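You operate a simulated robot arm through the tools that you are given. There is no shell and no other tool. Be economical: measure what you need, move in short steps, check, and stop when the job is done.

Carry out the task below with a simulated robot arm. There is one attempt and no reset: what you move stays moved.

## Task
Take the red sensor out of the tin, put the lid back on and test it at 10 cm.
Fine: arm over the cradle; leave the sensor there with its result showing.

The check looks at the end state, three seconds after you hand in, the way a careful person would. Anything else that was tipped, shoved, dropped, spilled or broken makes it a failure. A push-on lid holds only when it is set on centred and level and pressed home; a screw cap is set on level and turned clockwise until tight.

## Robot
A 5-joint arm with a two-finger parallel gripper, fixed in place. Base frame: the origin is at the foot of the arm, x ahead of it, y to its left, z up; the work surface is at about z = 0. Units: mm, degrees, N and s.
With the tool pointing down near the work surface it reaches from about 260 to 680 mm from the base axis. Its first joint turns from -66.0 to 66.0 degrees. The tool tilts only in the upright plane through the base axis and itself; it spins freely about its own axis. Payload 2.9 kg.
The TCP is the grasp point between the finger pads, 30 mm short of the fingertips. In the tool frame z runs along the fingers and y along their closing line. The gripper opens to 110 mm. The fingers are 20 mm wide and 10 mm thick; the gripper's body (48 by 112 mm) begins 55 mm behind the TCP.
Orientation is told as [roll, pitch, yaw] about the base's x, y, z axes, in that order, counted from this pose: with the fingers straight down and closing along the base's y, the tool's x points along the base's -x, its y along +y and its z along -z.

## Interface
- The arm moves only by the tool drive_tool. Its arguments are lists of equal length, an entry for each row: "delta_rot": the turn, a rotation vector about the tool's x, y, z in units of 90 degrees (1.0 is 90 degrees), a list of three; "offset": the shift along the tool's x, y, z in units of 300 mm (1.0 is 300 mm), a list of three; "gripper": the finger opening in mm, from 0 to 110. In form: {"delta_rot": [[ax, ay, az], ...], "offset": [[tx, ty, tz], ...], "gripper": [gripper, ...]}. A call has 1 to 10 rows; each row is the pose to reach, as a shift and turn from the pose commanded when the call began, along the tool's axes at that moment. A call with a number of a shift or a turn outside -1 to 1 is refused whole. A row lasts 0.2 s, in which the tool goes at most 50 mm and 8.6 degrees; a call with a longer step from one row to the next is refused whole, and so is a gripper value outside its range. Where a pose cannot be reached the arm comes as near as it can. A force on the tool above 40 N (or 10 N above the force at the start of the call, whichever is more), or a blocked arm, ends the call early, and 0.2 s more pass. The fingers move at their own pace (about 108 mm/s each) and stop on an object; they squeeze with about 39 N. The grip force told is the motor's: it shows also when the fingers shut on nothing. Time passes only in rows, and 0.2 s behind the last, so rows that repeat a pose let the fingers close. It gives the time, the measured TCP pose, the force on the tool (base axes), the opening and the grip force at its end, in the units of the frame above (readings bear some noise), with the torque about the TCP (base axes, N m) and any sound that the robot's microphone picked up, and new pictures: "pictures" is both (left out), scene, wrist or none.
- Cameras (640 x 400 px; columns grow to the right, rows downward): "scene" is fixed at [14.3, -441.4, 603.3]; the picture's right is [0.91, -0.41, 0.00], its down [-0.24, -0.54, -0.81] and it looks along [0.33, 0.73, -0.59] (base axes); focal length 369 px, centre (320, 200). "wrist" rides on the gripper at [72, 17, -103] in the tool frame; the picture's right is [-0.23, 0.97, 0.00], its down [-0.76, -0.18, -0.62] and it looks along [-0.61, -0.14, 0.78] (tool axes); focal length 222 px, centre (320, 200). There is no depth. A picture from a camera that has moved, and an enlarged one, comes with that camera's place and axes in the base frame and with its lens.
- close_up(camera, box): a new picture of the part [left, top, right, bottom] of that camera's present view, enlarged. The clock stands still meanwhile.
- sign_off(): hands the job in; it is judged then, once.

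Go step by step. Nothing tells you positions but the pictures and the camera data: compare them with the known pose of the tool, close in by small moves and look again before you grip or let go. The budget is 120 turns and 200 pictures, counting those below and the enlarged ones. Unless the task says otherwise, let go and move clear before handing in, and close with one line.

The tools are called as a command line: name --argument value ..., lists and objects as JSON in quotes. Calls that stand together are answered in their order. drive_tool: Moves the arm, as the interface text tells. Its arguments: {"type":"object","properties":{"delta_rot":{"type":"array","items":{"type":"array","items":{"type":"number"}}},"offset":{"type":"array","items":{"type":"array","items":{"type":"number"}}},"gripper":{"type":"array","items":{"type":"number"}},"pictures":{"type":"string","enum":["both","scene","wrist","none"]}},"required":["delta_rot","offset","gripper"]} The other tools are called the same way: close_up (camera, box) takes an enlarged picture of a part of a camera's view; sign_off () hands the job in.

At the start:

```text
time_s: 0.0
tool_pos: [477.9, -49.9, 346.6]
orientation: [-0.1, 0.0, 0.0]
ft_force: [-0.1, 0.9, 0.0]
ft_torque: [0.0, 0.02, 0.01]
grip_width: 110.3
grip_force: 0.0
```

scene: 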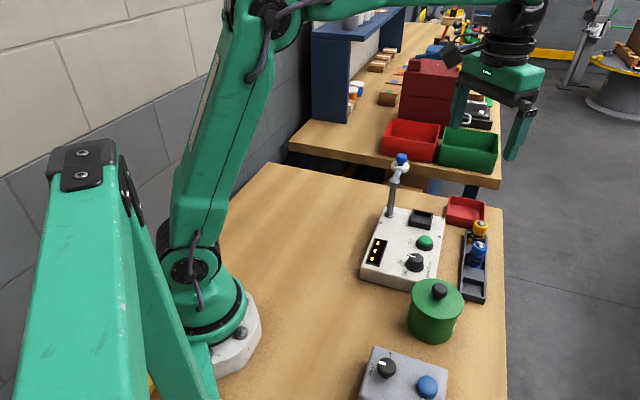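
wrist: 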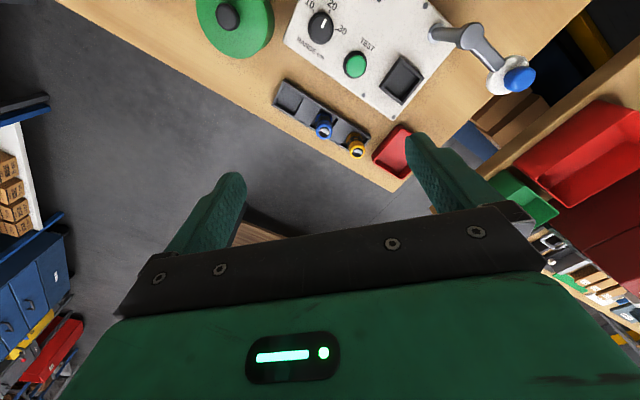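

I see a test device with a dial, a green button, an arm with a blue knob, a green tin with a lid, a tray of sensors, a red bin and a second grey box. I'll look closer first.

close_up --camera "scene" --box '[340, 140, 520, 252]'

close_up --camera "scene" --box '[340, 240, 520, 400]'

close_up --camera "wrist" --box '[180, 0, 560, 200]'

```text
3.56 times, centred on (430, 196) of scene
camera zoom: at [14.3, -441.4, 603.3], right [0.91, -0.41, 0.0], down [-0.24, -0.54, -0.81], along [0.33, 0.73, -0.59], focal length 1312 px, centre (-71, 214)
```

zoom: 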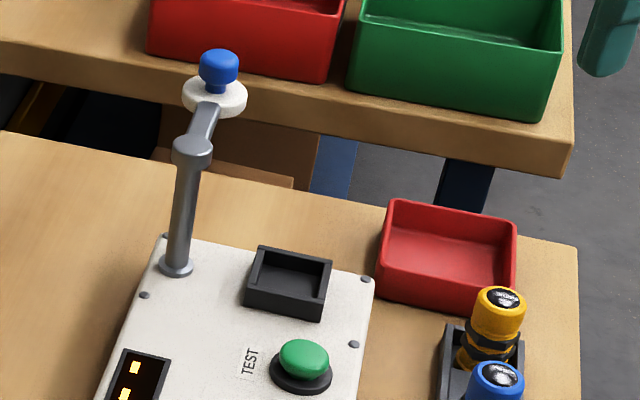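

```text
2.50 times, centred on (430, 320) of scene
camera zoom: at [14.3, -441.4, 603.3], right [0.91, -0.41, 0.0], down [-0.24, -0.54, -0.81], along [0.33, 0.73, -0.59], focal length 922 px, centre (45, -100)
```

zoom: 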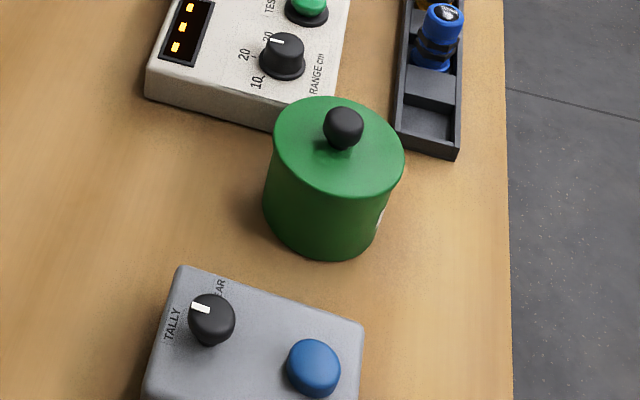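

```text
1.68 times, centred on (370, 100) of wrist
camera zoom: at [404.0, -32.2, 448.5], right [0.23, 0.97, 0.0], down [0.76, -0.18, 0.62], along [0.61, -0.14, -0.78], focal length 374 px, centre (236, 368)
```

zoom: 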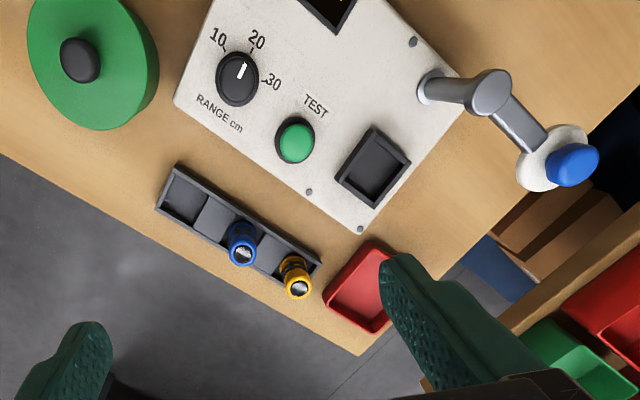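

The tin's lid knob is at about (375, -141, 98) and the cradle at about (510, 80). I'll move over the tin at a safe height and look.

drive_tool --delta_rot '[[0, 0, 0], [0, 0, 0], [0, 0, 0], [0, 0, 0], [0, 0, 0]]' --offset '[[0.07, -0.06, 0.07], [0.14, -0.12, 0.14], [0.21, -0.18, 0.21], [0.28, -0.24, 0.28], [0.343, -0.303, 0.32]]' --gripper '[60, 60, 60, 60, 60]'

```text
time_s: 1.2
tool_pos: [375.2, -139.2, 251.3]
orientation: [0.0, 0.1, 0.1]
ft_force: [-0.5, -0.2, -0.1]
ft_torque: [-0.02, 0.0, 0.0]
grip_width: 59.7
grip_force: 0.2
camera wrist: at [302.1, -121.3, 353.5], right [0.23, 0.97, 0.0], down [0.76, -0.18, 0.62], along [0.61, -0.14, -0.78], focal length 222 px, centre (320, 200)
```

scene: 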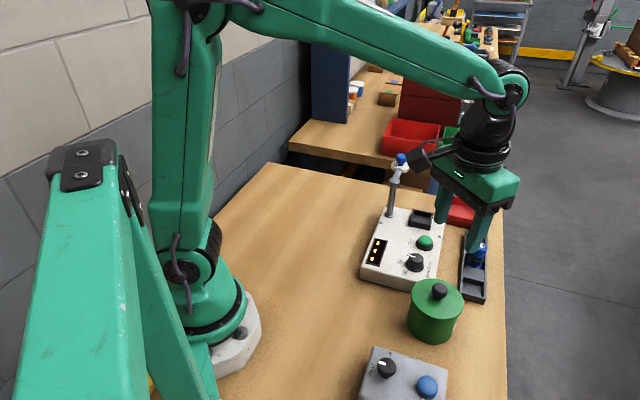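
wrist: 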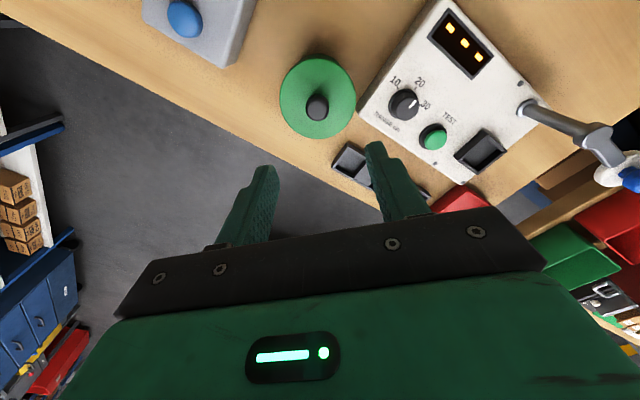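

The knob is at about (372, -140, 98). I'll descend with the tips just around knob height, then check.

drive_tool --delta_rot '[[0, 0, 0], [0, 0, 0], [0, 0, 0]]' --offset '[[0.01, -0.003, 0.13], [0.01, -0.003, 0.25], [0.01, -0.003, 0.37]]' --gripper '[60, 60, 60]'

close_up --camera "scene" --box '[360, 200, 520, 350]'

```text
time_s: 2.0
tool_pos: [373.3, -140.2, 139.9]
orientation: [0.0, 0.0, 0.0]
ft_force: [-0.4, -0.1, -0.8]
ft_torque: [0.03, 0.02, -0.02]
grip_width: 59.9
grip_force: 0.0
camera wrist: at [299.6, -123.0, 242.1], right [0.23, 0.97, 0.0], down [0.76, -0.18, 0.62], along [0.61, -0.14, -0.78], focal length 222 px, centre (320, 200)
```

scene: 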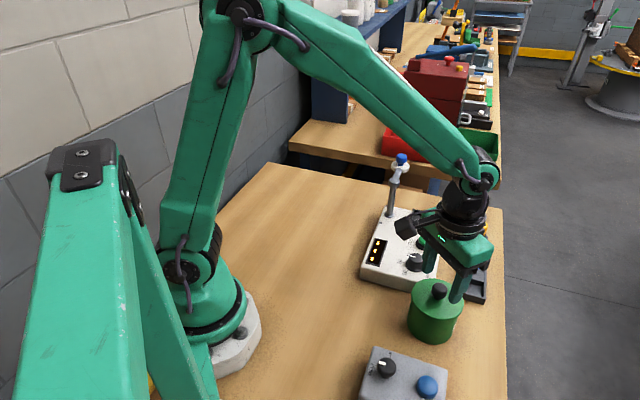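
wrist: 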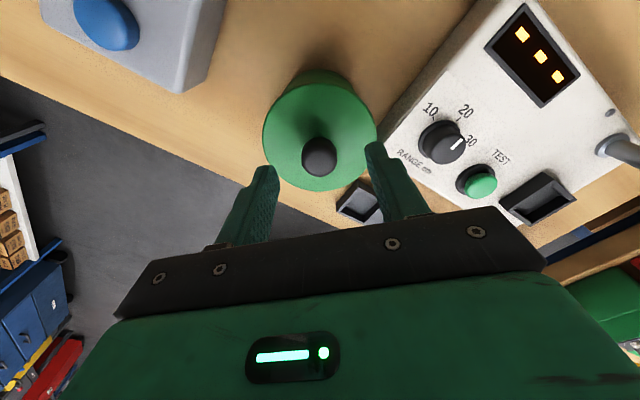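

```text
2.67 times, centred on (440, 275) of scene
camera zoom: at [14.3, -441.4, 603.3], right [0.91, -0.41, 0.0], down [-0.24, -0.54, -0.81], along [0.33, 0.73, -0.59], focal length 984 px, centre (0, 0)
```

zoom: 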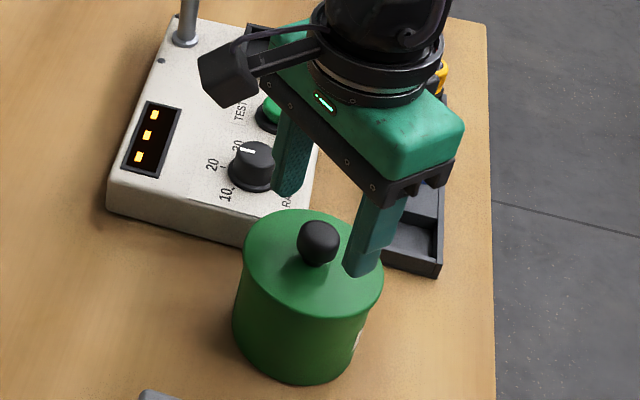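

The lid top is at about z = 85, radius 41 mm, with the knob ball centre near z = 98. I'll go down to put the tips at z = 88 and grip the knob.

drive_tool --delta_rot '[[0, 0, 0], [0, 0, 0], [0, 0, 0], [0, 0, 0], [0, 0, 0]]' --offset '[[0.003, 0, 0.04], [0.003, 0, 0.07], [0.003, 0, 0.07], [0.003, 0, 0.07], [0.003, 0, 0.07]]' --gripper '[60, 50, 10, 10, 10]'

close_up --camera "scene" --box '[360, 200, 520, 350]'

```text
time_s: 3.2
tool_pos: [371.4, -142.0, 119.0]
orientation: [0.1, 0.0, 0.0]
ft_force: [0.1, 0.2, 0.2]
ft_torque: [-0.03, -0.02, 0.02]
grip_width: 24.5
grip_force: 39.0
heard: snap
camera wrist: at [297.9, -124.1, 221.4], right [0.23, 0.97, 0.0], down [0.76, -0.18, 0.62], along [0.61, -0.14, -0.78], focal length 222 px, centre (320, 200)
```

scene: 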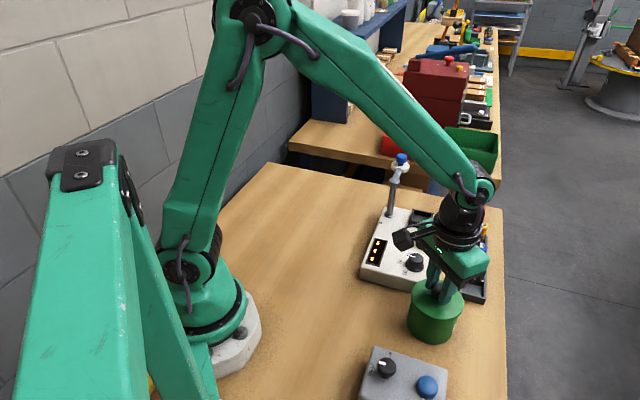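
wrist: 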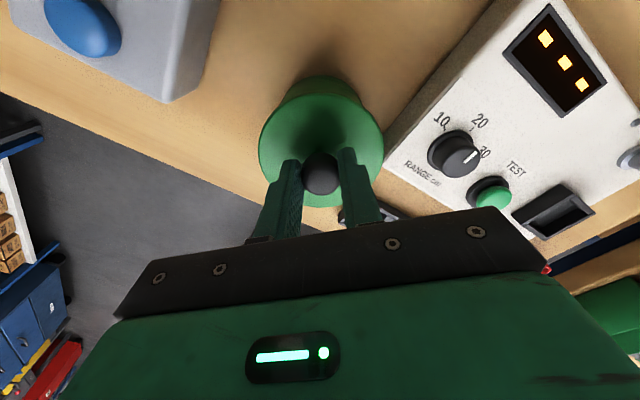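

```text
2.67 times, centred on (440, 275) of scene
camera zoom: at [14.3, -441.4, 603.3], right [0.91, -0.41, 0.0], down [-0.24, -0.54, -0.81], along [0.33, 0.73, -0.59], focal length 984 px, centre (0, 0)
```

zoom: 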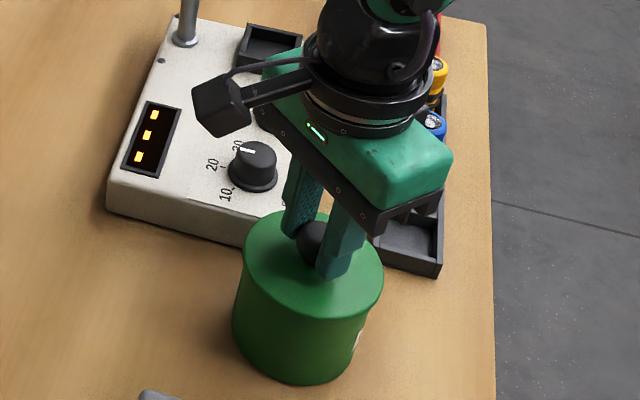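

I've gripped the knob (24.5 mm wide) and heard a snap. Now I'll pull the lid up slowly.

drive_tool --delta_rot '[[0, 0, 0], [0, 0, 0], [0, 0, 0], [0, 0, 0]]' --offset '[[0, 0, -0.01], [0, 0, -0.03], [0, 0, -0.06], [0, 0, -0.1]]' --gripper '[10, 10, 10, 10]'

close_up --camera "scene" --box '[360, 200, 520, 350]'

```text
time_s: 4.2
tool_pos: [369.9, -142.0, 149.8]
orientation: [0.0, 0.0, 0.0]
ft_force: [0.2, -0.8, 0.4]
ft_torque: [0.01, -0.04, 0.03]
grip_width: 24.4
grip_force: 39.3
camera wrist: at [296.6, -124.9, 251.5], right [0.23, 0.97, 0.0], down [0.76, -0.18, 0.62], along [0.61, -0.14, -0.78], focal length 222 px, centre (320, 200)
```

scene: 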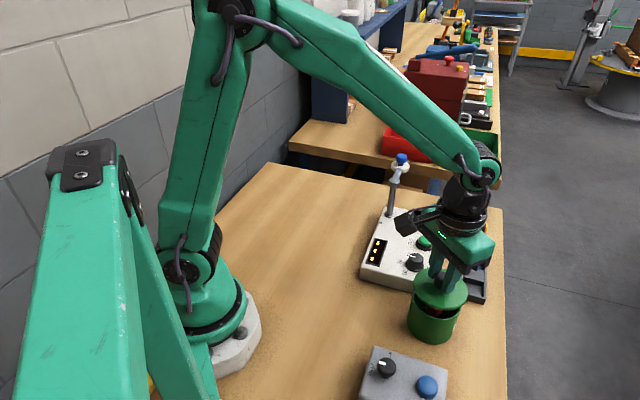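
wrist: 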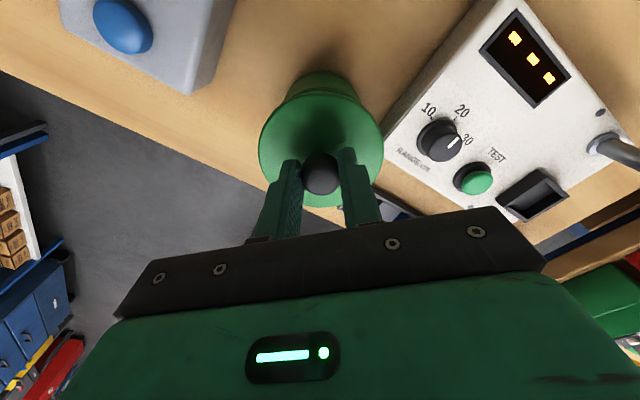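

```text
2.67 times, centred on (440, 275) of scene
camera zoom: at [14.3, -441.4, 603.3], right [0.91, -0.41, 0.0], down [-0.24, -0.54, -0.81], along [0.33, 0.73, -0.59], focal length 984 px, centre (0, 0)
```

zoom: 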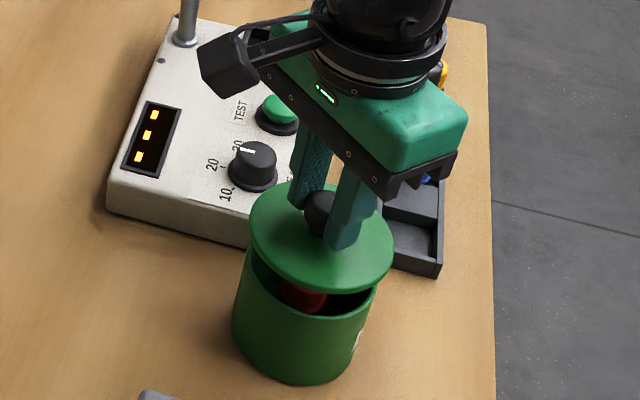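

The lid is off and the red sensor shows inside. I'll carry the lid to open table at about (300, 130), left of the tester.

drive_tool --delta_rot '[[0, 0, 0], [0, 0, 0], [0, 0, 0], [0, 0, 0], [0, 0, 0], [0, 0, 0], [0, 0, 0], [0, 0, 0], [0, 0, 0]]' --offset '[[0, 0, -0.13], [0.033, 0.13, -0.13], [0.067, 0.26, -0.13], [0.1, 0.39, -0.13], [0.133, 0.52, -0.13], [0.167, 0.65, -0.13], [0.2, 0.78, -0.13], [0.233, 0.907, -0.13], [0.233, 0.907, -0.13]]' --gripper '[10, 10, 10, 10, 10, 10, 10, 10, 10]'

close_up --camera "scene" --box '[360, 200, 520, 350]'

```text
time_s: 6.2
tool_pos: [301.2, 132.4, 185.9]
orientation: [0.0, 0.0, 0.0]
ft_force: [-0.4, -0.9, 0.2]
ft_torque: [-0.01, -0.02, -0.04]
grip_width: 24.4
grip_force: 39.2
camera wrist: at [226.2, 150.4, 288.4], right [0.23, 0.97, 0.0], down [0.76, -0.18, 0.62], along [0.61, -0.14, -0.78], focal length 222 px, centre (320, 200)
```

scene: 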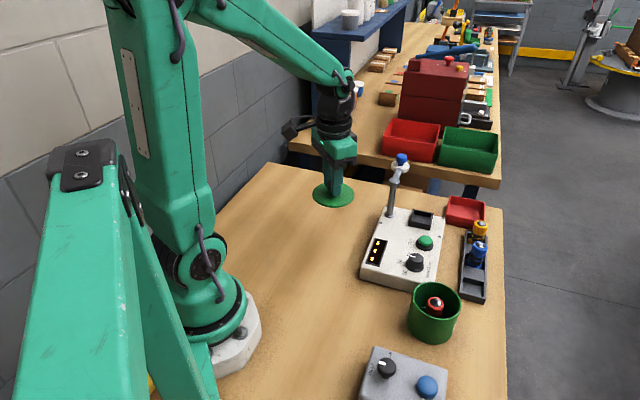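
wrist: 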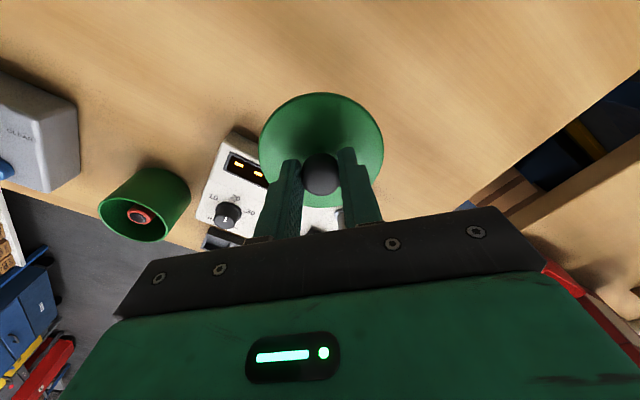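

```text
2.67 times, centred on (440, 275) of scene
camera zoom: at [14.3, -441.4, 603.3], right [0.91, -0.41, 0.0], down [-0.24, -0.54, -0.81], along [0.33, 0.73, -0.59], focal length 984 px, centre (0, 0)
```

zoom: 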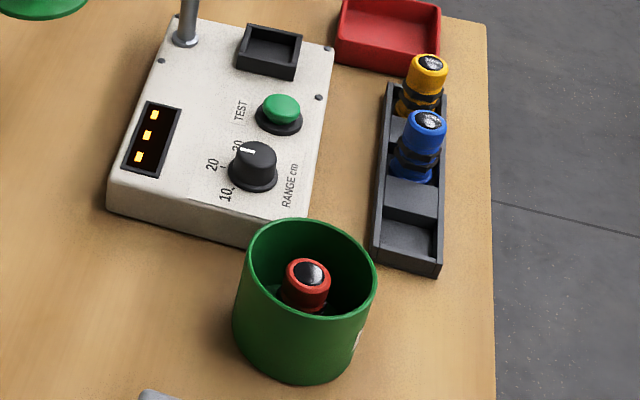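

The red sensor stands upright in the tin, and the table below the lid is clear. I'll lower the lid in slow steps until it touches.

drive_tool --delta_rot '[[0, 0, 0], [0, 0, 0], [0, 0, 0], [0, 0, 0]]' --offset '[[0, 0, 0.13], [0, 0, 0.26], [0, 0, 0.38], [0, 0, 0.43]]' --gripper '[10, 10, 10, 10]' --pictures "none"

close_up --camera "scene" --box '[260, 120, 400, 220]'

```text
time_s: 7.2
tool_pos: [300.2, 131.9, 58.7]
orientation: [0.0, 0.0, -0.1]
ft_force: [0.2, 0.4, 0.3]
ft_torque: [-0.01, -0.01, -0.01]
grip_width: 24.5
grip_force: 38.7
```

```text
4.00 times, centred on (330, 170) of scene
camera zoom: at [14.3, -441.4, 603.3], right [0.91, -0.41, 0.0], down [-0.24, -0.54, -0.81], along [0.33, 0.73, -0.59], focal length 1476 px, centre (280, 320)
```

zoom: 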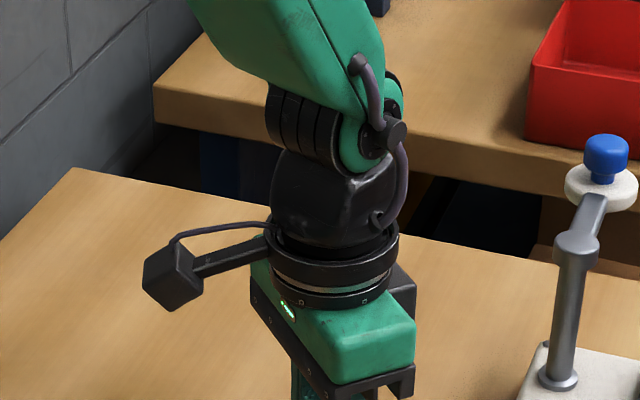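

drive_tool --delta_rot '[[0, 0, 0], [0, 0, 0], [0, 0, 0], [0, 0, 0], [0, 0, 0]]' --offset '[[0, 0, 0.013], [0, 0, 0.026], [0, 0, 0.04], [0, 0, 0.053], [0, 0, 0.066]]' --gripper '[10, 10, 10, 10, 10]'

close_up --camera "scene" --box '[260, 140, 420, 240]'

```text
time_s: 8.3
tool_pos: [300.6, 131.0, 43.3]
orientation: [0.1, -0.1, 0.1]
ft_force: [-3.0, -1.2, 8.1]
ft_torque: [-0.04, -0.05, -0.03]
grip_width: 24.6
grip_force: 39.1
stopped in row 5: the force on the tool passed its limit at 40 N (the readings are from after the stop); the commanded pose is now the measured one
camera wrist: at [227.3, 147.9, 145.3], right [0.23, 0.97, 0.0], down [0.76, -0.18, 0.62], along [0.61, -0.14, -0.78], focal length 222 px, centre (320, 200)
```

scene: 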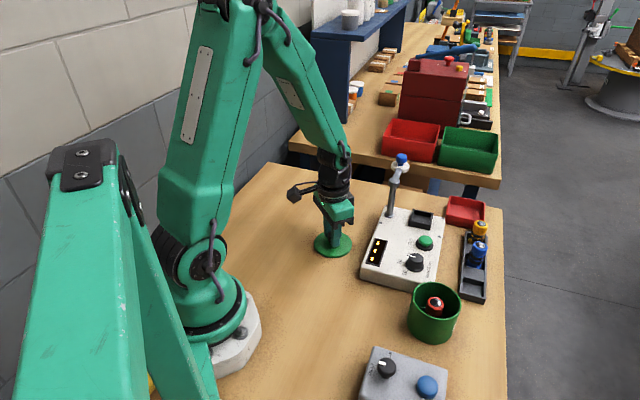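
wrist: 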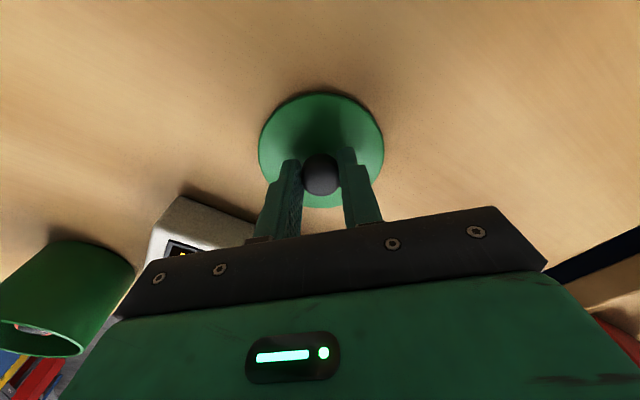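

```text
4.00 times, centred on (340, 190) of scene
camera zoom: at [14.3, -441.4, 603.3], right [0.91, -0.41, 0.0], down [-0.24, -0.54, -0.81], along [0.33, 0.73, -0.59], focal length 1476 px, centre (240, 240)
```

zoom: 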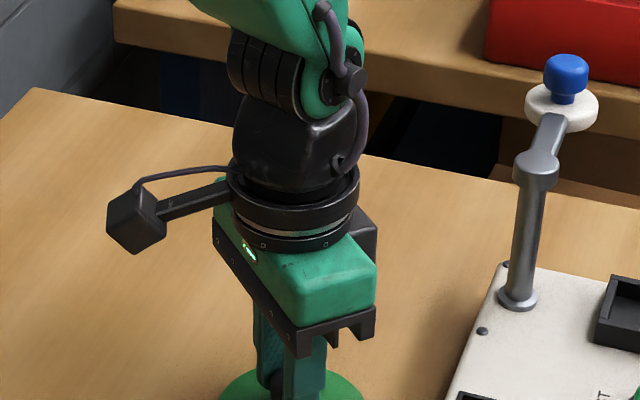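

The lid is down on the table (TCP z = 43.3). I'll release it, rise, then go over to the tin.

drive_tool --delta_rot '[[0, 0, 0], [0, 0, 0], [0, 0, 0], [0, 0, 0], [0, 0, 0]]' --offset '[[0, 0, 0], [0, 0, 0], [0, 0, -0.16], [0, 0, -0.32], [0, 0, -0.48]]' --gripper '[50, 50, 50, 50, 50]' --pictures "wrist"

drive_tool --delta_rot '[[0, 0, 0], [0, 0, 0], [0, 0, 0], [0, 0, 0], [0, 0, 0], [0, 0, 0], [0, 0, 0]]' --offset '[[-0.033, -0.13, -0.1], [-0.067, -0.26, -0.1], [-0.1, -0.39, -0.1], [-0.133, -0.52, -0.1], [-0.167, -0.65, -0.1], [-0.2, -0.78, -0.1], [-0.233, -0.907, -0.1]]' --gripper '[50, 50, 50, 50, 50, 50, 50]' --pictures "both"

close_up --camera "wrist" --box '[240, 20, 400, 120]'

close_up --camera "scene" --box '[390, 270, 480, 350]'

```text
time_s: 9.5
tool_pos: [300.9, 133.5, 187.4]
orientation: [0.0, 0.0, 0.0]
ft_force: [0.2, 0.0, 0.7]
ft_torque: [0.01, 0.02, -0.02]
grip_width: 50.0
grip_force: 0.2
camera wrist: at [226.5, 151.5, 289.1], right [0.23, 0.97, 0.0], down [0.76, -0.18, 0.62], along [0.61, -0.14, -0.78], focal length 222 px, centre (320, 200)
```

wrist: 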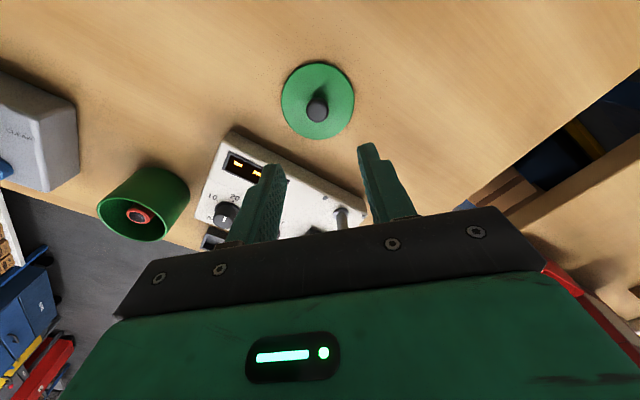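

```text
refused: row 1 steps farther than a row can; nothing moved
```

```text
4.00 times, centred on (320, 70) of wrist
camera zoom: at [226.5, 151.5, 289.1], right [0.23, 0.97, 0.0], down [0.76, -0.18, 0.62], along [0.61, -0.14, -0.78], focal length 888 px, centre (320, 720)
```

zoom: 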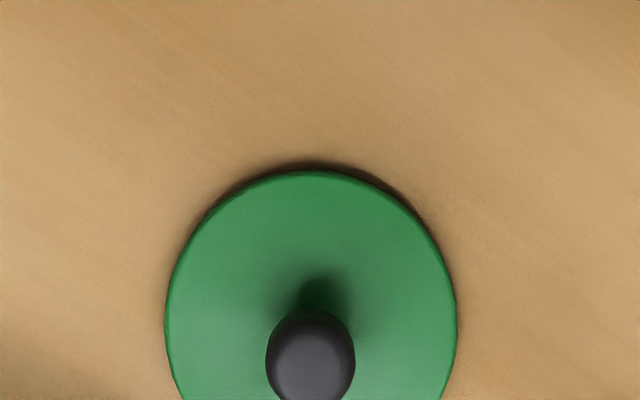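

```text
5.00 times, centred on (435, 310) of scene
camera zoom: at [14.3, -441.4, 603.3], right [0.91, -0.41, 0.0], down [-0.24, -0.54, -0.81], along [0.33, 0.73, -0.59], focal length 1845 px, centre (-255, -350)
```

zoom: 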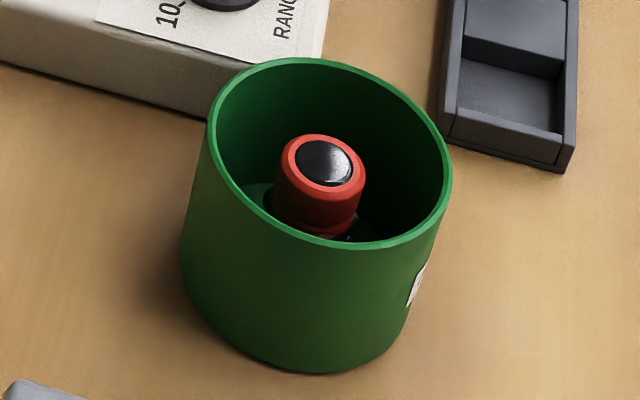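

The lid is resting flat on the table. I'll go back over the tin.

drive_tool --delta_rot '[[0, 0, 0], [0, 0, 0], [0, 0, 0], [0, 0, 0], [0, 0, 0], [0, 0, 0], [0, 0, 0]]' --offset '[[-0.033, -0.13, -0.05], [-0.067, -0.26, -0.05], [-0.1, -0.39, -0.05], [-0.133, -0.52, -0.05], [-0.167, -0.65, -0.05], [-0.2, -0.78, -0.05], [-0.235, -0.91, -0.05]]' --gripper '[46, 46, 46, 46, 46, 46, 46]' --pictures "wrist"

close_up --camera "wrist" --box '[240, 40, 400, 140]'

```text
time_s: 11.1
tool_pos: [372.7, -144.5, 201.5]
orientation: [0.0, 0.0, 0.0]
ft_force: [-0.7, 0.4, 0.1]
ft_torque: [0.0, -0.03, -0.04]
grip_width: 46.0
grip_force: 0.1
camera wrist: at [298.3, -126.7, 303.7], right [0.23, 0.97, 0.0], down [0.76, -0.18, 0.62], along [0.61, -0.14, -0.78], focal length 222 px, centre (320, 200)
```

wrist: 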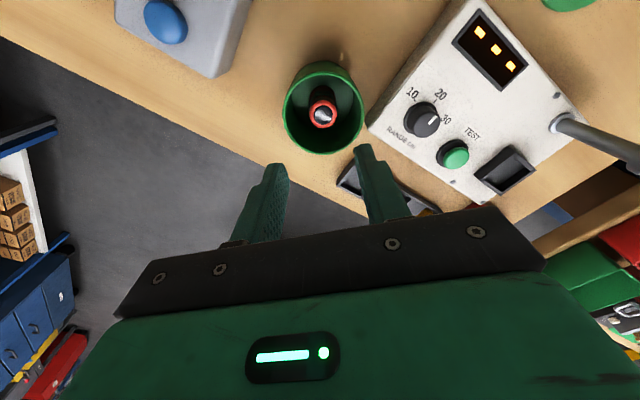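

```text
4.00 times, centred on (320, 90) of wrist
camera zoom: at [298.3, -126.7, 303.7], right [0.23, 0.97, 0.0], down [0.76, -0.18, 0.62], along [0.61, -0.14, -0.78], focal length 888 px, centre (320, 640)
```

zoom: 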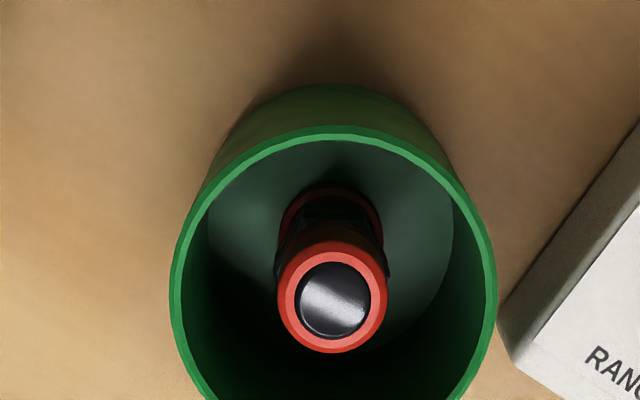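

The red sensor is upright at about (369.5, -139), 27 mm wide with its top near z = 77. I'll drop to just above the rim and verify alignment.

drive_tool --delta_rot '[[0, 0, 0], [0, 0, 0], [0, 0, 0]]' --offset '[[0.009, 0.0173, 0.12], [0.009, 0.0173, 0.25], [0.009, 0.0173, 0.25]]' --gripper '[46, 46, 46]' --pictures "wrist"

close_up --camera "scene" --box '[390, 230, 500, 350]'

close_up --camera "wrist" --box '[220, 60, 420, 240]'

```text
time_s: 11.9
tool_pos: [368.9, -139.1, 127.4]
orientation: [0.0, -0.1, 0.0]
ft_force: [-0.4, -0.1, 0.0]
ft_torque: [0.02, -0.01, 0.0]
grip_width: 45.9
grip_force: 0.1
camera wrist: at [295.5, -121.3, 229.0], right [0.23, 0.97, 0.0], down [0.76, -0.18, 0.62], along [0.61, -0.14, -0.78], focal length 222 px, centre (320, 200)
```

wrist: 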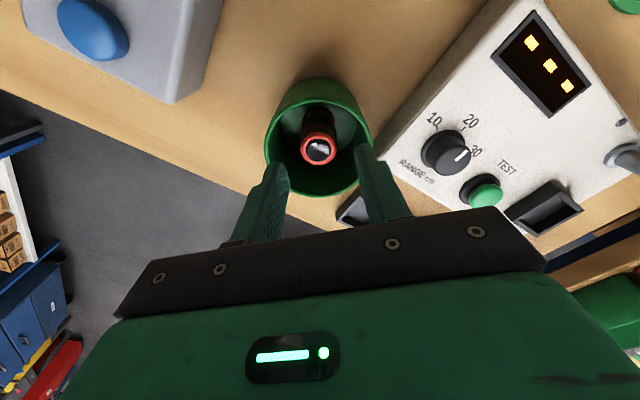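

```text
3.33 times, centred on (445, 290) of scene
camera zoom: at [14.3, -441.4, 603.3], right [0.91, -0.41, 0.0], down [-0.24, -0.54, -0.81], along [0.33, 0.73, -0.59], focal length 1230 px, centre (-97, -100)
```

zoom: 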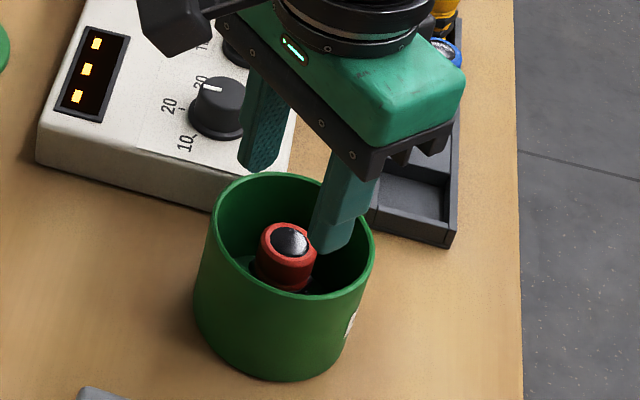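

```text
2.22 times, centred on (320, 150) of wrist
camera zoom: at [295.5, -121.3, 229.0], right [0.23, 0.97, 0.0], down [0.76, -0.18, 0.62], along [0.61, -0.14, -0.78], focal length 494 px, centre (320, 311)
```

zoom: 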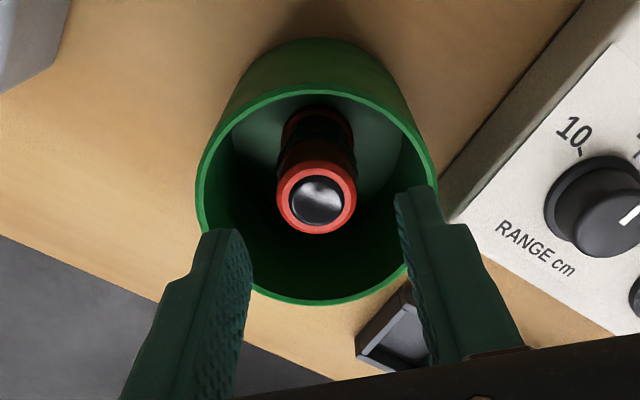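

Alignment is good: sensor at about (368, -139). I'll descend to TCP z = 86 and close.

drive_tool --delta_rot '[[0, 0, 0], [0, 0, 0], [0, 0, 0], [0, 0, 0], [0, 0, 0], [0, 0, 0]]' --offset '[[0.001, 0, 0.05], [0.001, 0, 0.1], [0.001, 0, 0.138], [0.001, 0, 0.138], [0.001, 0, 0.138], [0.001, 0, 0.138]]' --gripper '[46, 46, 46, 15, 15, 15]' --pictures "wrist"

close_up --camera "scene" --box '[390, 230, 500, 350]'

```text
time_s: 12.5
tool_pos: [369.6, -138.5, 104.3]
orientation: [-0.1, -0.1, 0.1]
ft_force: [-2.3, 0.1, 6.2]
ft_torque: [0.18, 0.1, 0.05]
grip_width: 46.0
grip_force: 0.3
stopped in row 3: the force on the tool passed its limit at 66 N (the readings are from after the stop); the commanded pose is now the measured one
camera wrist: at [294.7, -121.4, 206.5], right [0.23, 0.97, 0.0], down [0.76, -0.18, 0.62], along [0.61, -0.14, -0.78], focal length 222 px, centre (320, 200)
```

wrist: 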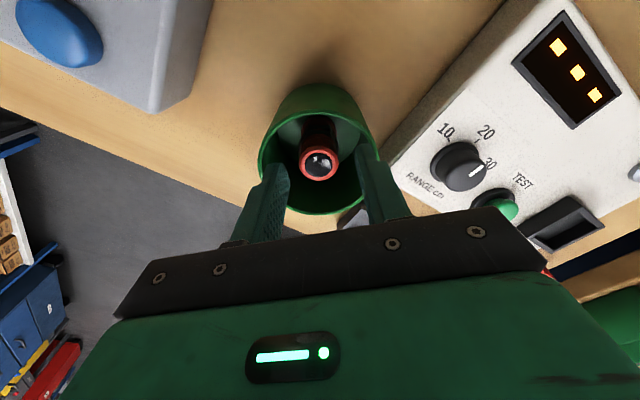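

```text
3.33 times, centred on (445, 290) of scene
camera zoom: at [14.3, -441.4, 603.3], right [0.91, -0.41, 0.0], down [-0.24, -0.54, -0.81], along [0.33, 0.73, -0.59], focal length 1230 px, centre (-97, -100)
```

zoom: 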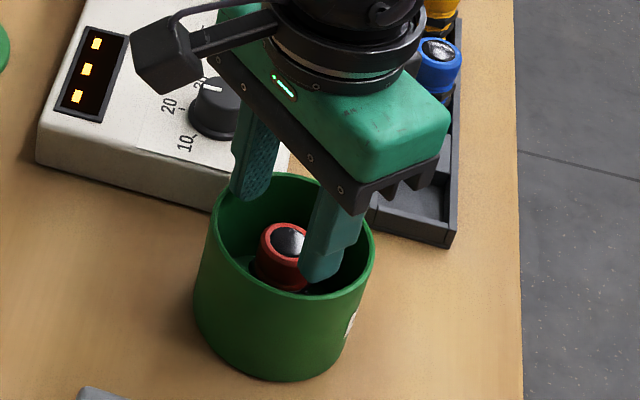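

Something touched at TCP z = 104, likely a finger on the rim. I'll look closely before moving on.

close_up --camera "wrist" --box '[230, 70, 410, 230]'

close_up --camera "scene" --box '[405, 260, 470, 320]'

```text
2.50 times, centred on (320, 150) of wrist
camera zoom: at [294.7, -121.4, 206.5], right [0.23, 0.97, 0.0], down [0.76, -0.18, 0.62], along [0.61, -0.14, -0.78], focal length 555 px, centre (320, 325)
```

zoom: 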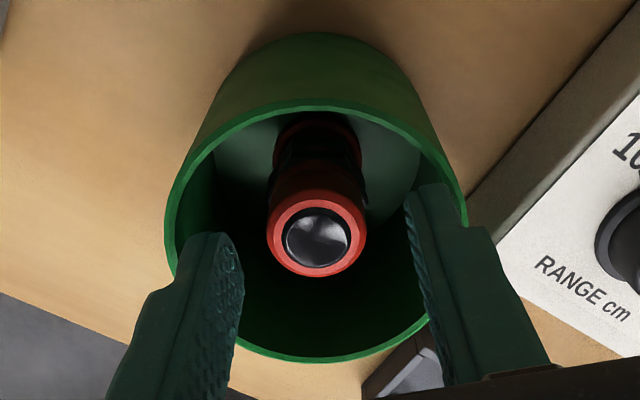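

```text
6.67 times, centred on (438, 290) of scene
camera zoom: at [14.3, -441.4, 603.3], right [0.91, -0.41, 0.0], down [-0.24, -0.54, -0.81], along [0.33, 0.73, -0.59], focal length 2460 px, centre (-463, -400)
```

zoom: 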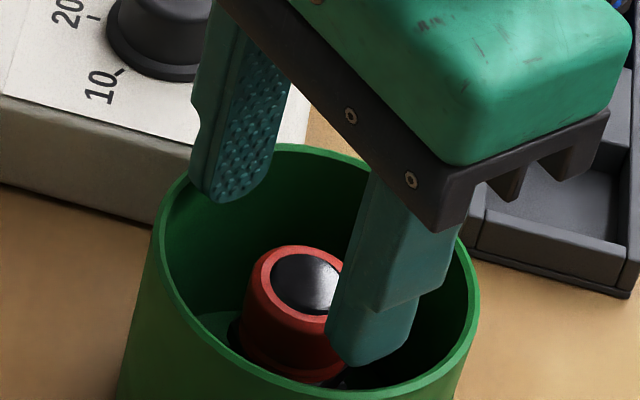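

The fingers have a step about 10 mm above the tips, and it met the rim. I'll lift a little, narrow the opening to 36 mm and descend again.

drive_tool --delta_rot '[[0, 0, 0], [0, 0, 0], [0, 0, 0], [0, 0, 0], [0, 0, 0], [0, 0, 0], [0, 0, 0]]' --offset '[[0.004, -0.001, -0.03], [0.004, -0.001, -0.03], [0.004, -0.001, 0], [0.004, -0.001, 0.02], [0.004, -0.001, 0.04], [0.004, -0.001, 0.06], [0.004, -0.001, 0.06]]' --gripper '[36, 36, 36, 36, 36, 36, 36]' --pictures "wrist"

close_up --camera "scene" --box '[405, 260, 470, 320]'

```text
time_s: 14.1
tool_pos: [368.4, -139.8, 87.1]
orientation: [0.1, -0.1, 0.1]
ft_force: [-0.2, 0.3, -0.9]
ft_torque: [0.0, 0.04, 0.03]
grip_width: 36.2
grip_force: 0.1
camera wrist: at [294.1, -122.4, 188.0], right [0.23, 0.97, 0.0], down [0.76, -0.18, 0.62], along [0.61, -0.14, -0.78], focal length 222 px, centre (320, 200)
```

wrist: 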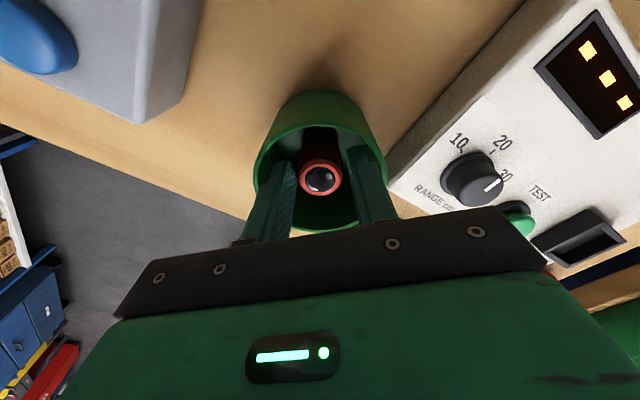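

```text
6.67 times, centred on (438, 290) of scene
camera zoom: at [14.3, -441.4, 603.3], right [0.91, -0.41, 0.0], down [-0.24, -0.54, -0.81], along [0.33, 0.73, -0.59], focal length 2460 px, centre (-463, -400)
```

zoom: 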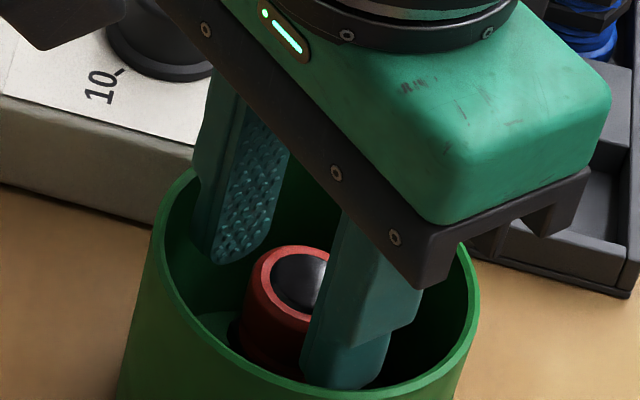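

The fingers are inside, around the sensor. I'll close and lift.

drive_tool --delta_rot '[[0, 0, 0], [0, 0, 0], [0, 0, 0], [0, 0, 0], [0, 0, 0], [0, 0, 0]]' --offset '[[0.001, 0, 0], [0.001, 0, 0], [0.001, 0, 0], [0.001, 0, -0.1], [0.001, 0, -0.2], [0.001, 0, -0.33]]' --gripper '[15, 15, 15, 15, 15, 15]' --pictures "wrist"

close_up --camera "scene" --box '[380, 200, 500, 350]'

```text
time_s: 15.5
tool_pos: [364.9, -139.5, 185.5]
orientation: [0.1, 0.0, 0.1]
ft_force: [0.5, -0.2, -0.9]
ft_torque: [0.02, 0.01, 0.01]
grip_width: 28.3
grip_force: 39.1
camera wrist: at [291.5, -121.9, 287.5], right [0.23, 0.97, 0.0], down [0.76, -0.18, 0.62], along [0.61, -0.14, -0.78], focal length 222 px, centre (320, 200)
```

wrist: 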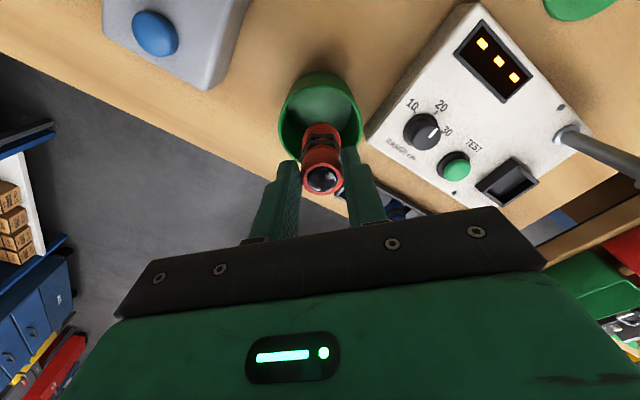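

```text
2.67 times, centred on (440, 275) of scene
camera zoom: at [14.4, -441.4, 603.3], right [0.91, -0.41, 0.0], down [-0.24, -0.54, -0.81], along [0.33, 0.73, -0.59], focal length 984 px, centre (0, 0)
```

zoom: 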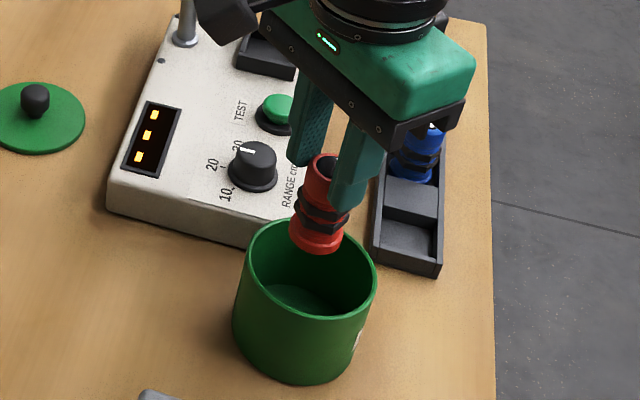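

I have the sensor (28.3 mm wide). I'll carry it up and over toward the cradle for a look.

drive_tool --delta_rot '[[0, 0, 0], [0, 0, 0], [0, 0, 0], [0, 0, 0], [0, 0, 0], [0, 0, 0], [0, 0, 0], [0, 0, 0]]' --offset '[[0, 0, -0.1], [0, 0, -0.2], [-0.08, 0.12, -0.2], [-0.16, 0.24, -0.2], [-0.24, 0.36, -0.2], [-0.32, 0.48, -0.2], [-0.4, 0.6, -0.2], [-0.467, 0.717, -0.2]]' --gripper '[15, 15, 15, 15, 15, 15, 15, 15]' --pictures "both"

close_up --camera "wrist" --box '[220, 20, 420, 145]'

close_up --camera "scene" --box '[360, 140, 500, 260]'

```text
time_s: 17.3
tool_pos: [506.8, 78.8, 246.5]
orientation: [0.0, -0.1, -0.1]
ft_force: [0.8, 0.2, -1.6]
ft_torque: [-0.01, 0.01, -0.01]
grip_width: 28.3
grip_force: 39.0
camera wrist: at [432.9, 96.5, 348.3], right [0.23, 0.97, 0.0], down [0.76, -0.18, 0.62], along [0.61, -0.14, -0.78], focal length 222 px, centre (320, 200)
```

scene: 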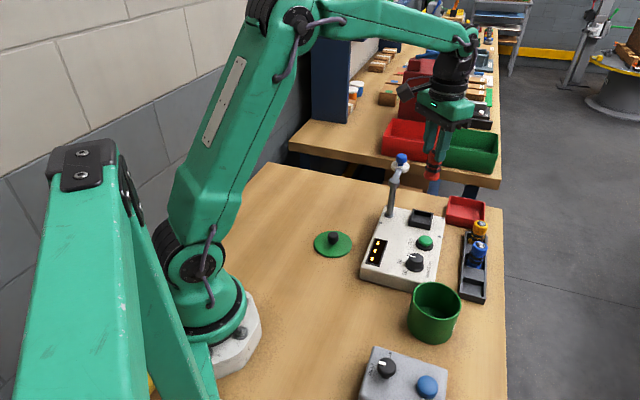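
wrist: 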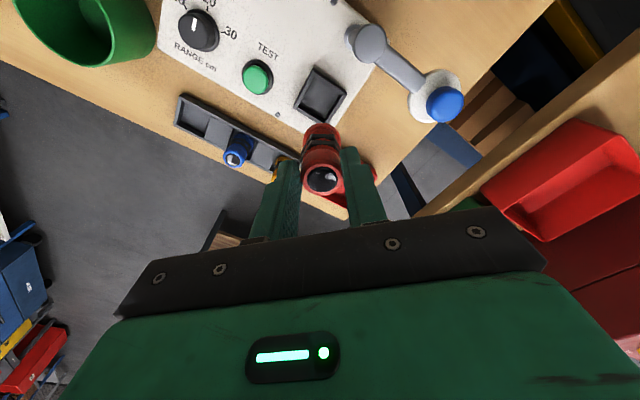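

```text
3.20 times, centred on (320, 82) of wrist
camera zoom: at [432.9, 96.5, 348.3], right [0.23, 0.97, 0.0], down [0.76, -0.18, 0.62], along [0.61, -0.14, -0.78], focal length 711 px, centre (320, 576)
```

zoom: 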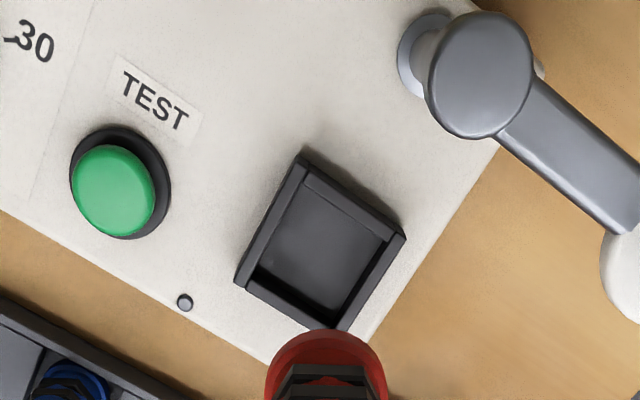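

```text
3.33 times, centred on (430, 200) of scene
camera zoom: at [14.3, -441.4, 603.3], right [0.91, -0.41, 0.0], down [-0.24, -0.54, -0.81], along [0.33, 0.73, -0.59], focal length 1230 px, centre (-47, 200)
```

zoom: 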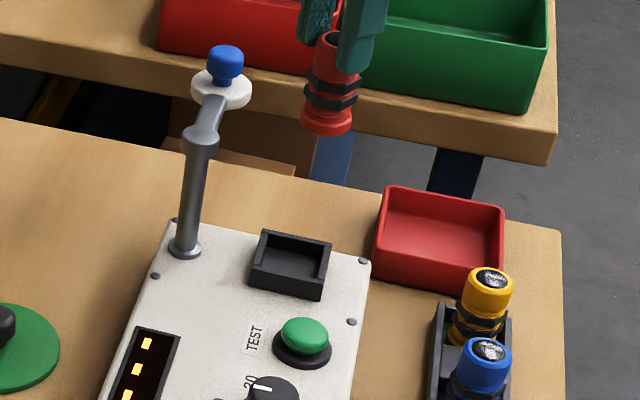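

By the wrist view the cradle is at about (505.5, 81), and the sensor already hangs right above it. I'll lower partway and check.

drive_tool --delta_rot '[[0, 0, 0], [0, 0, 0], [0, 0, 0]]' --offset '[[0, 0, 0.12], [0, 0, 0.24], [0, 0, 0.315]]' --gripper '[15, 15, 15]' --pictures "wrist"

close_up --camera "wrist" --box '[220, 60, 420, 210]'

close_up --camera "scene" --box '[380, 160, 480, 260]'

```text
time_s: 18.1
tool_pos: [506.6, 75.8, 151.0]
orientation: [0.1, 0.0, 0.2]
ft_force: [-0.6, -0.7, -1.4]
ft_torque: [0.01, 0.0, -0.01]
grip_width: 28.3
grip_force: 38.8
camera wrist: at [432.7, 94.1, 253.4], right [0.23, 0.97, 0.0], down [0.76, -0.18, 0.62], along [0.61, -0.14, -0.78], focal length 222 px, centre (320, 200)
```

wrist: 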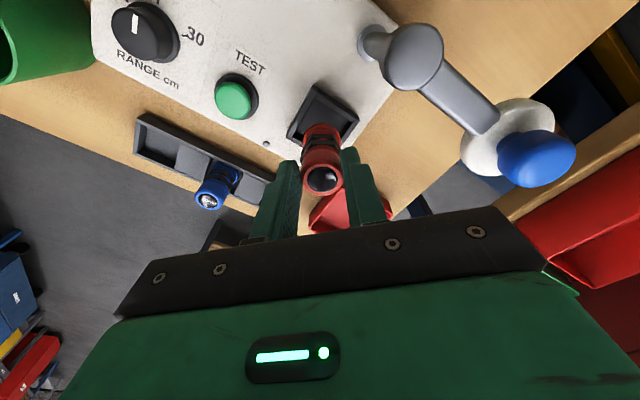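

```text
2.67 times, centred on (320, 135) of wrist
camera zoom: at [432.7, 94.1, 253.4], right [0.23, 0.97, 0.0], down [0.76, -0.18, 0.62], along [0.61, -0.14, -0.78], focal length 592 px, centre (320, 373)
```

zoom: 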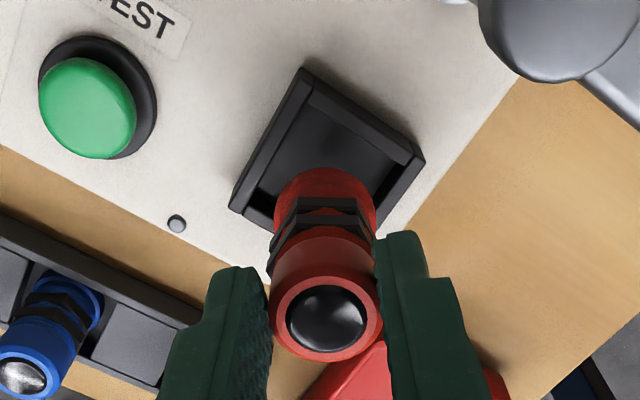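

```text
4.00 times, centred on (430, 210) of scene
camera zoom: at [14.3, -441.4, 603.3], right [0.91, -0.41, 0.0], down [-0.24, -0.54, -0.81], along [0.33, 0.73, -0.59], focal length 1476 px, centre (-120, 160)
```

zoom: 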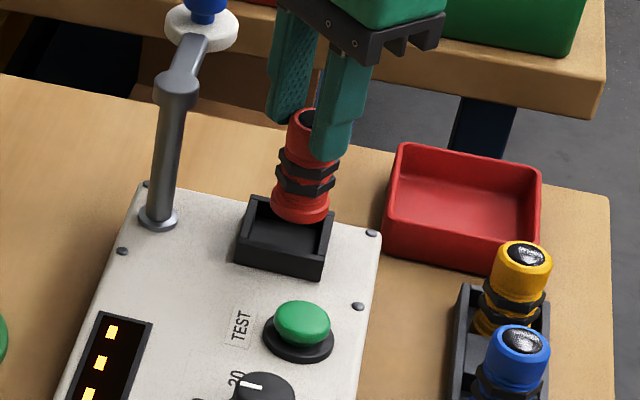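

The sensor is nearly centred; the cradle centre is at about (509, 80). I'll nudge by +1/+3 mm and lower slowly until contact.

drive_tool --delta_rot '[[0, 0, 0], [0, 0, 0], [0, 0, 0], [0, 0, 0]]' --offset '[[-0.003, 0.01, 0.015], [-0.003, 0.01, 0.03], [-0.003, 0.01, 0.045], [-0.003, 0.01, 0.06]]' --gripper '[15, 15, 15, 15]' --pictures "wrist"

close_up --camera "wrist" --box '[220, 60, 420, 210]'

close_up --camera "scene" --box '[380, 160, 480, 260]'

```text
time_s: 19.1
tool_pos: [509.7, 80.6, 137.6]
orientation: [0.1, -0.5, 0.1]
ft_force: [-5.4, 0.4, 28.2]
ft_torque: [-0.29, -0.12, -0.07]
grip_width: 28.3
grip_force: 39.1
camera wrist: at [434.7, 96.9, 237.8], right [0.23, 0.97, 0.0], down [0.76, -0.18, 0.63], along [0.61, -0.14, -0.78], focal length 222 px, centre (320, 200)
```

wrist: 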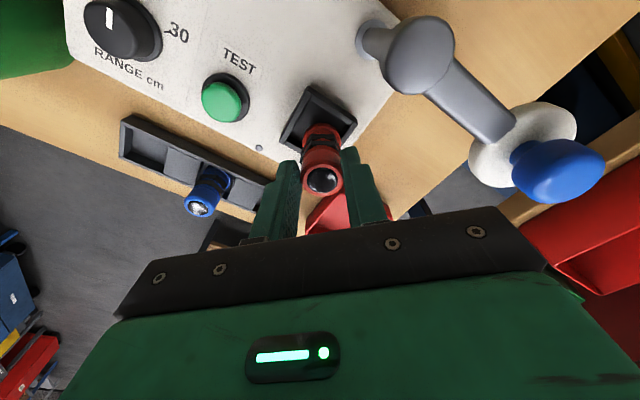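

```text
2.67 times, centred on (320, 135) of wrist
camera zoom: at [434.7, 96.9, 237.8], right [0.23, 0.97, 0.0], down [0.76, -0.18, 0.63], along [0.61, -0.14, -0.78], focal length 592 px, centre (320, 373)
```

zoom: 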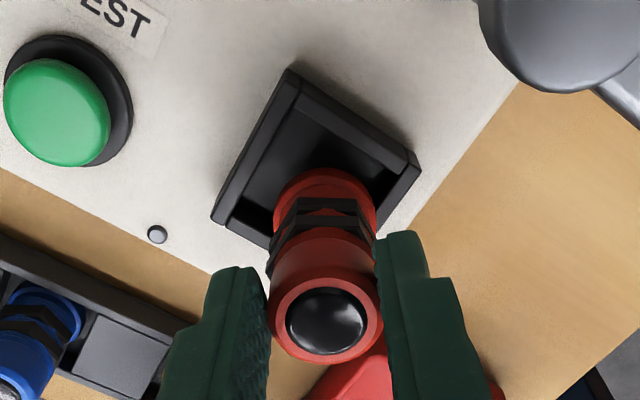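

```text
4.00 times, centred on (430, 210) of scene
camera zoom: at [14.2, -441.4, 603.2], right [0.91, -0.41, 0.0], down [-0.24, -0.54, -0.81], along [0.33, 0.74, -0.59], focal length 1476 px, centre (-120, 160)
```

zoom: 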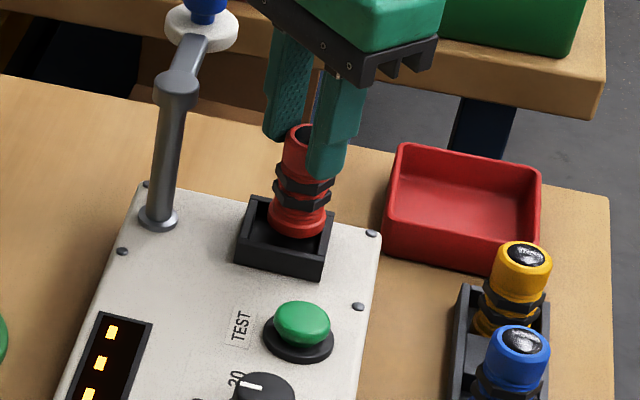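

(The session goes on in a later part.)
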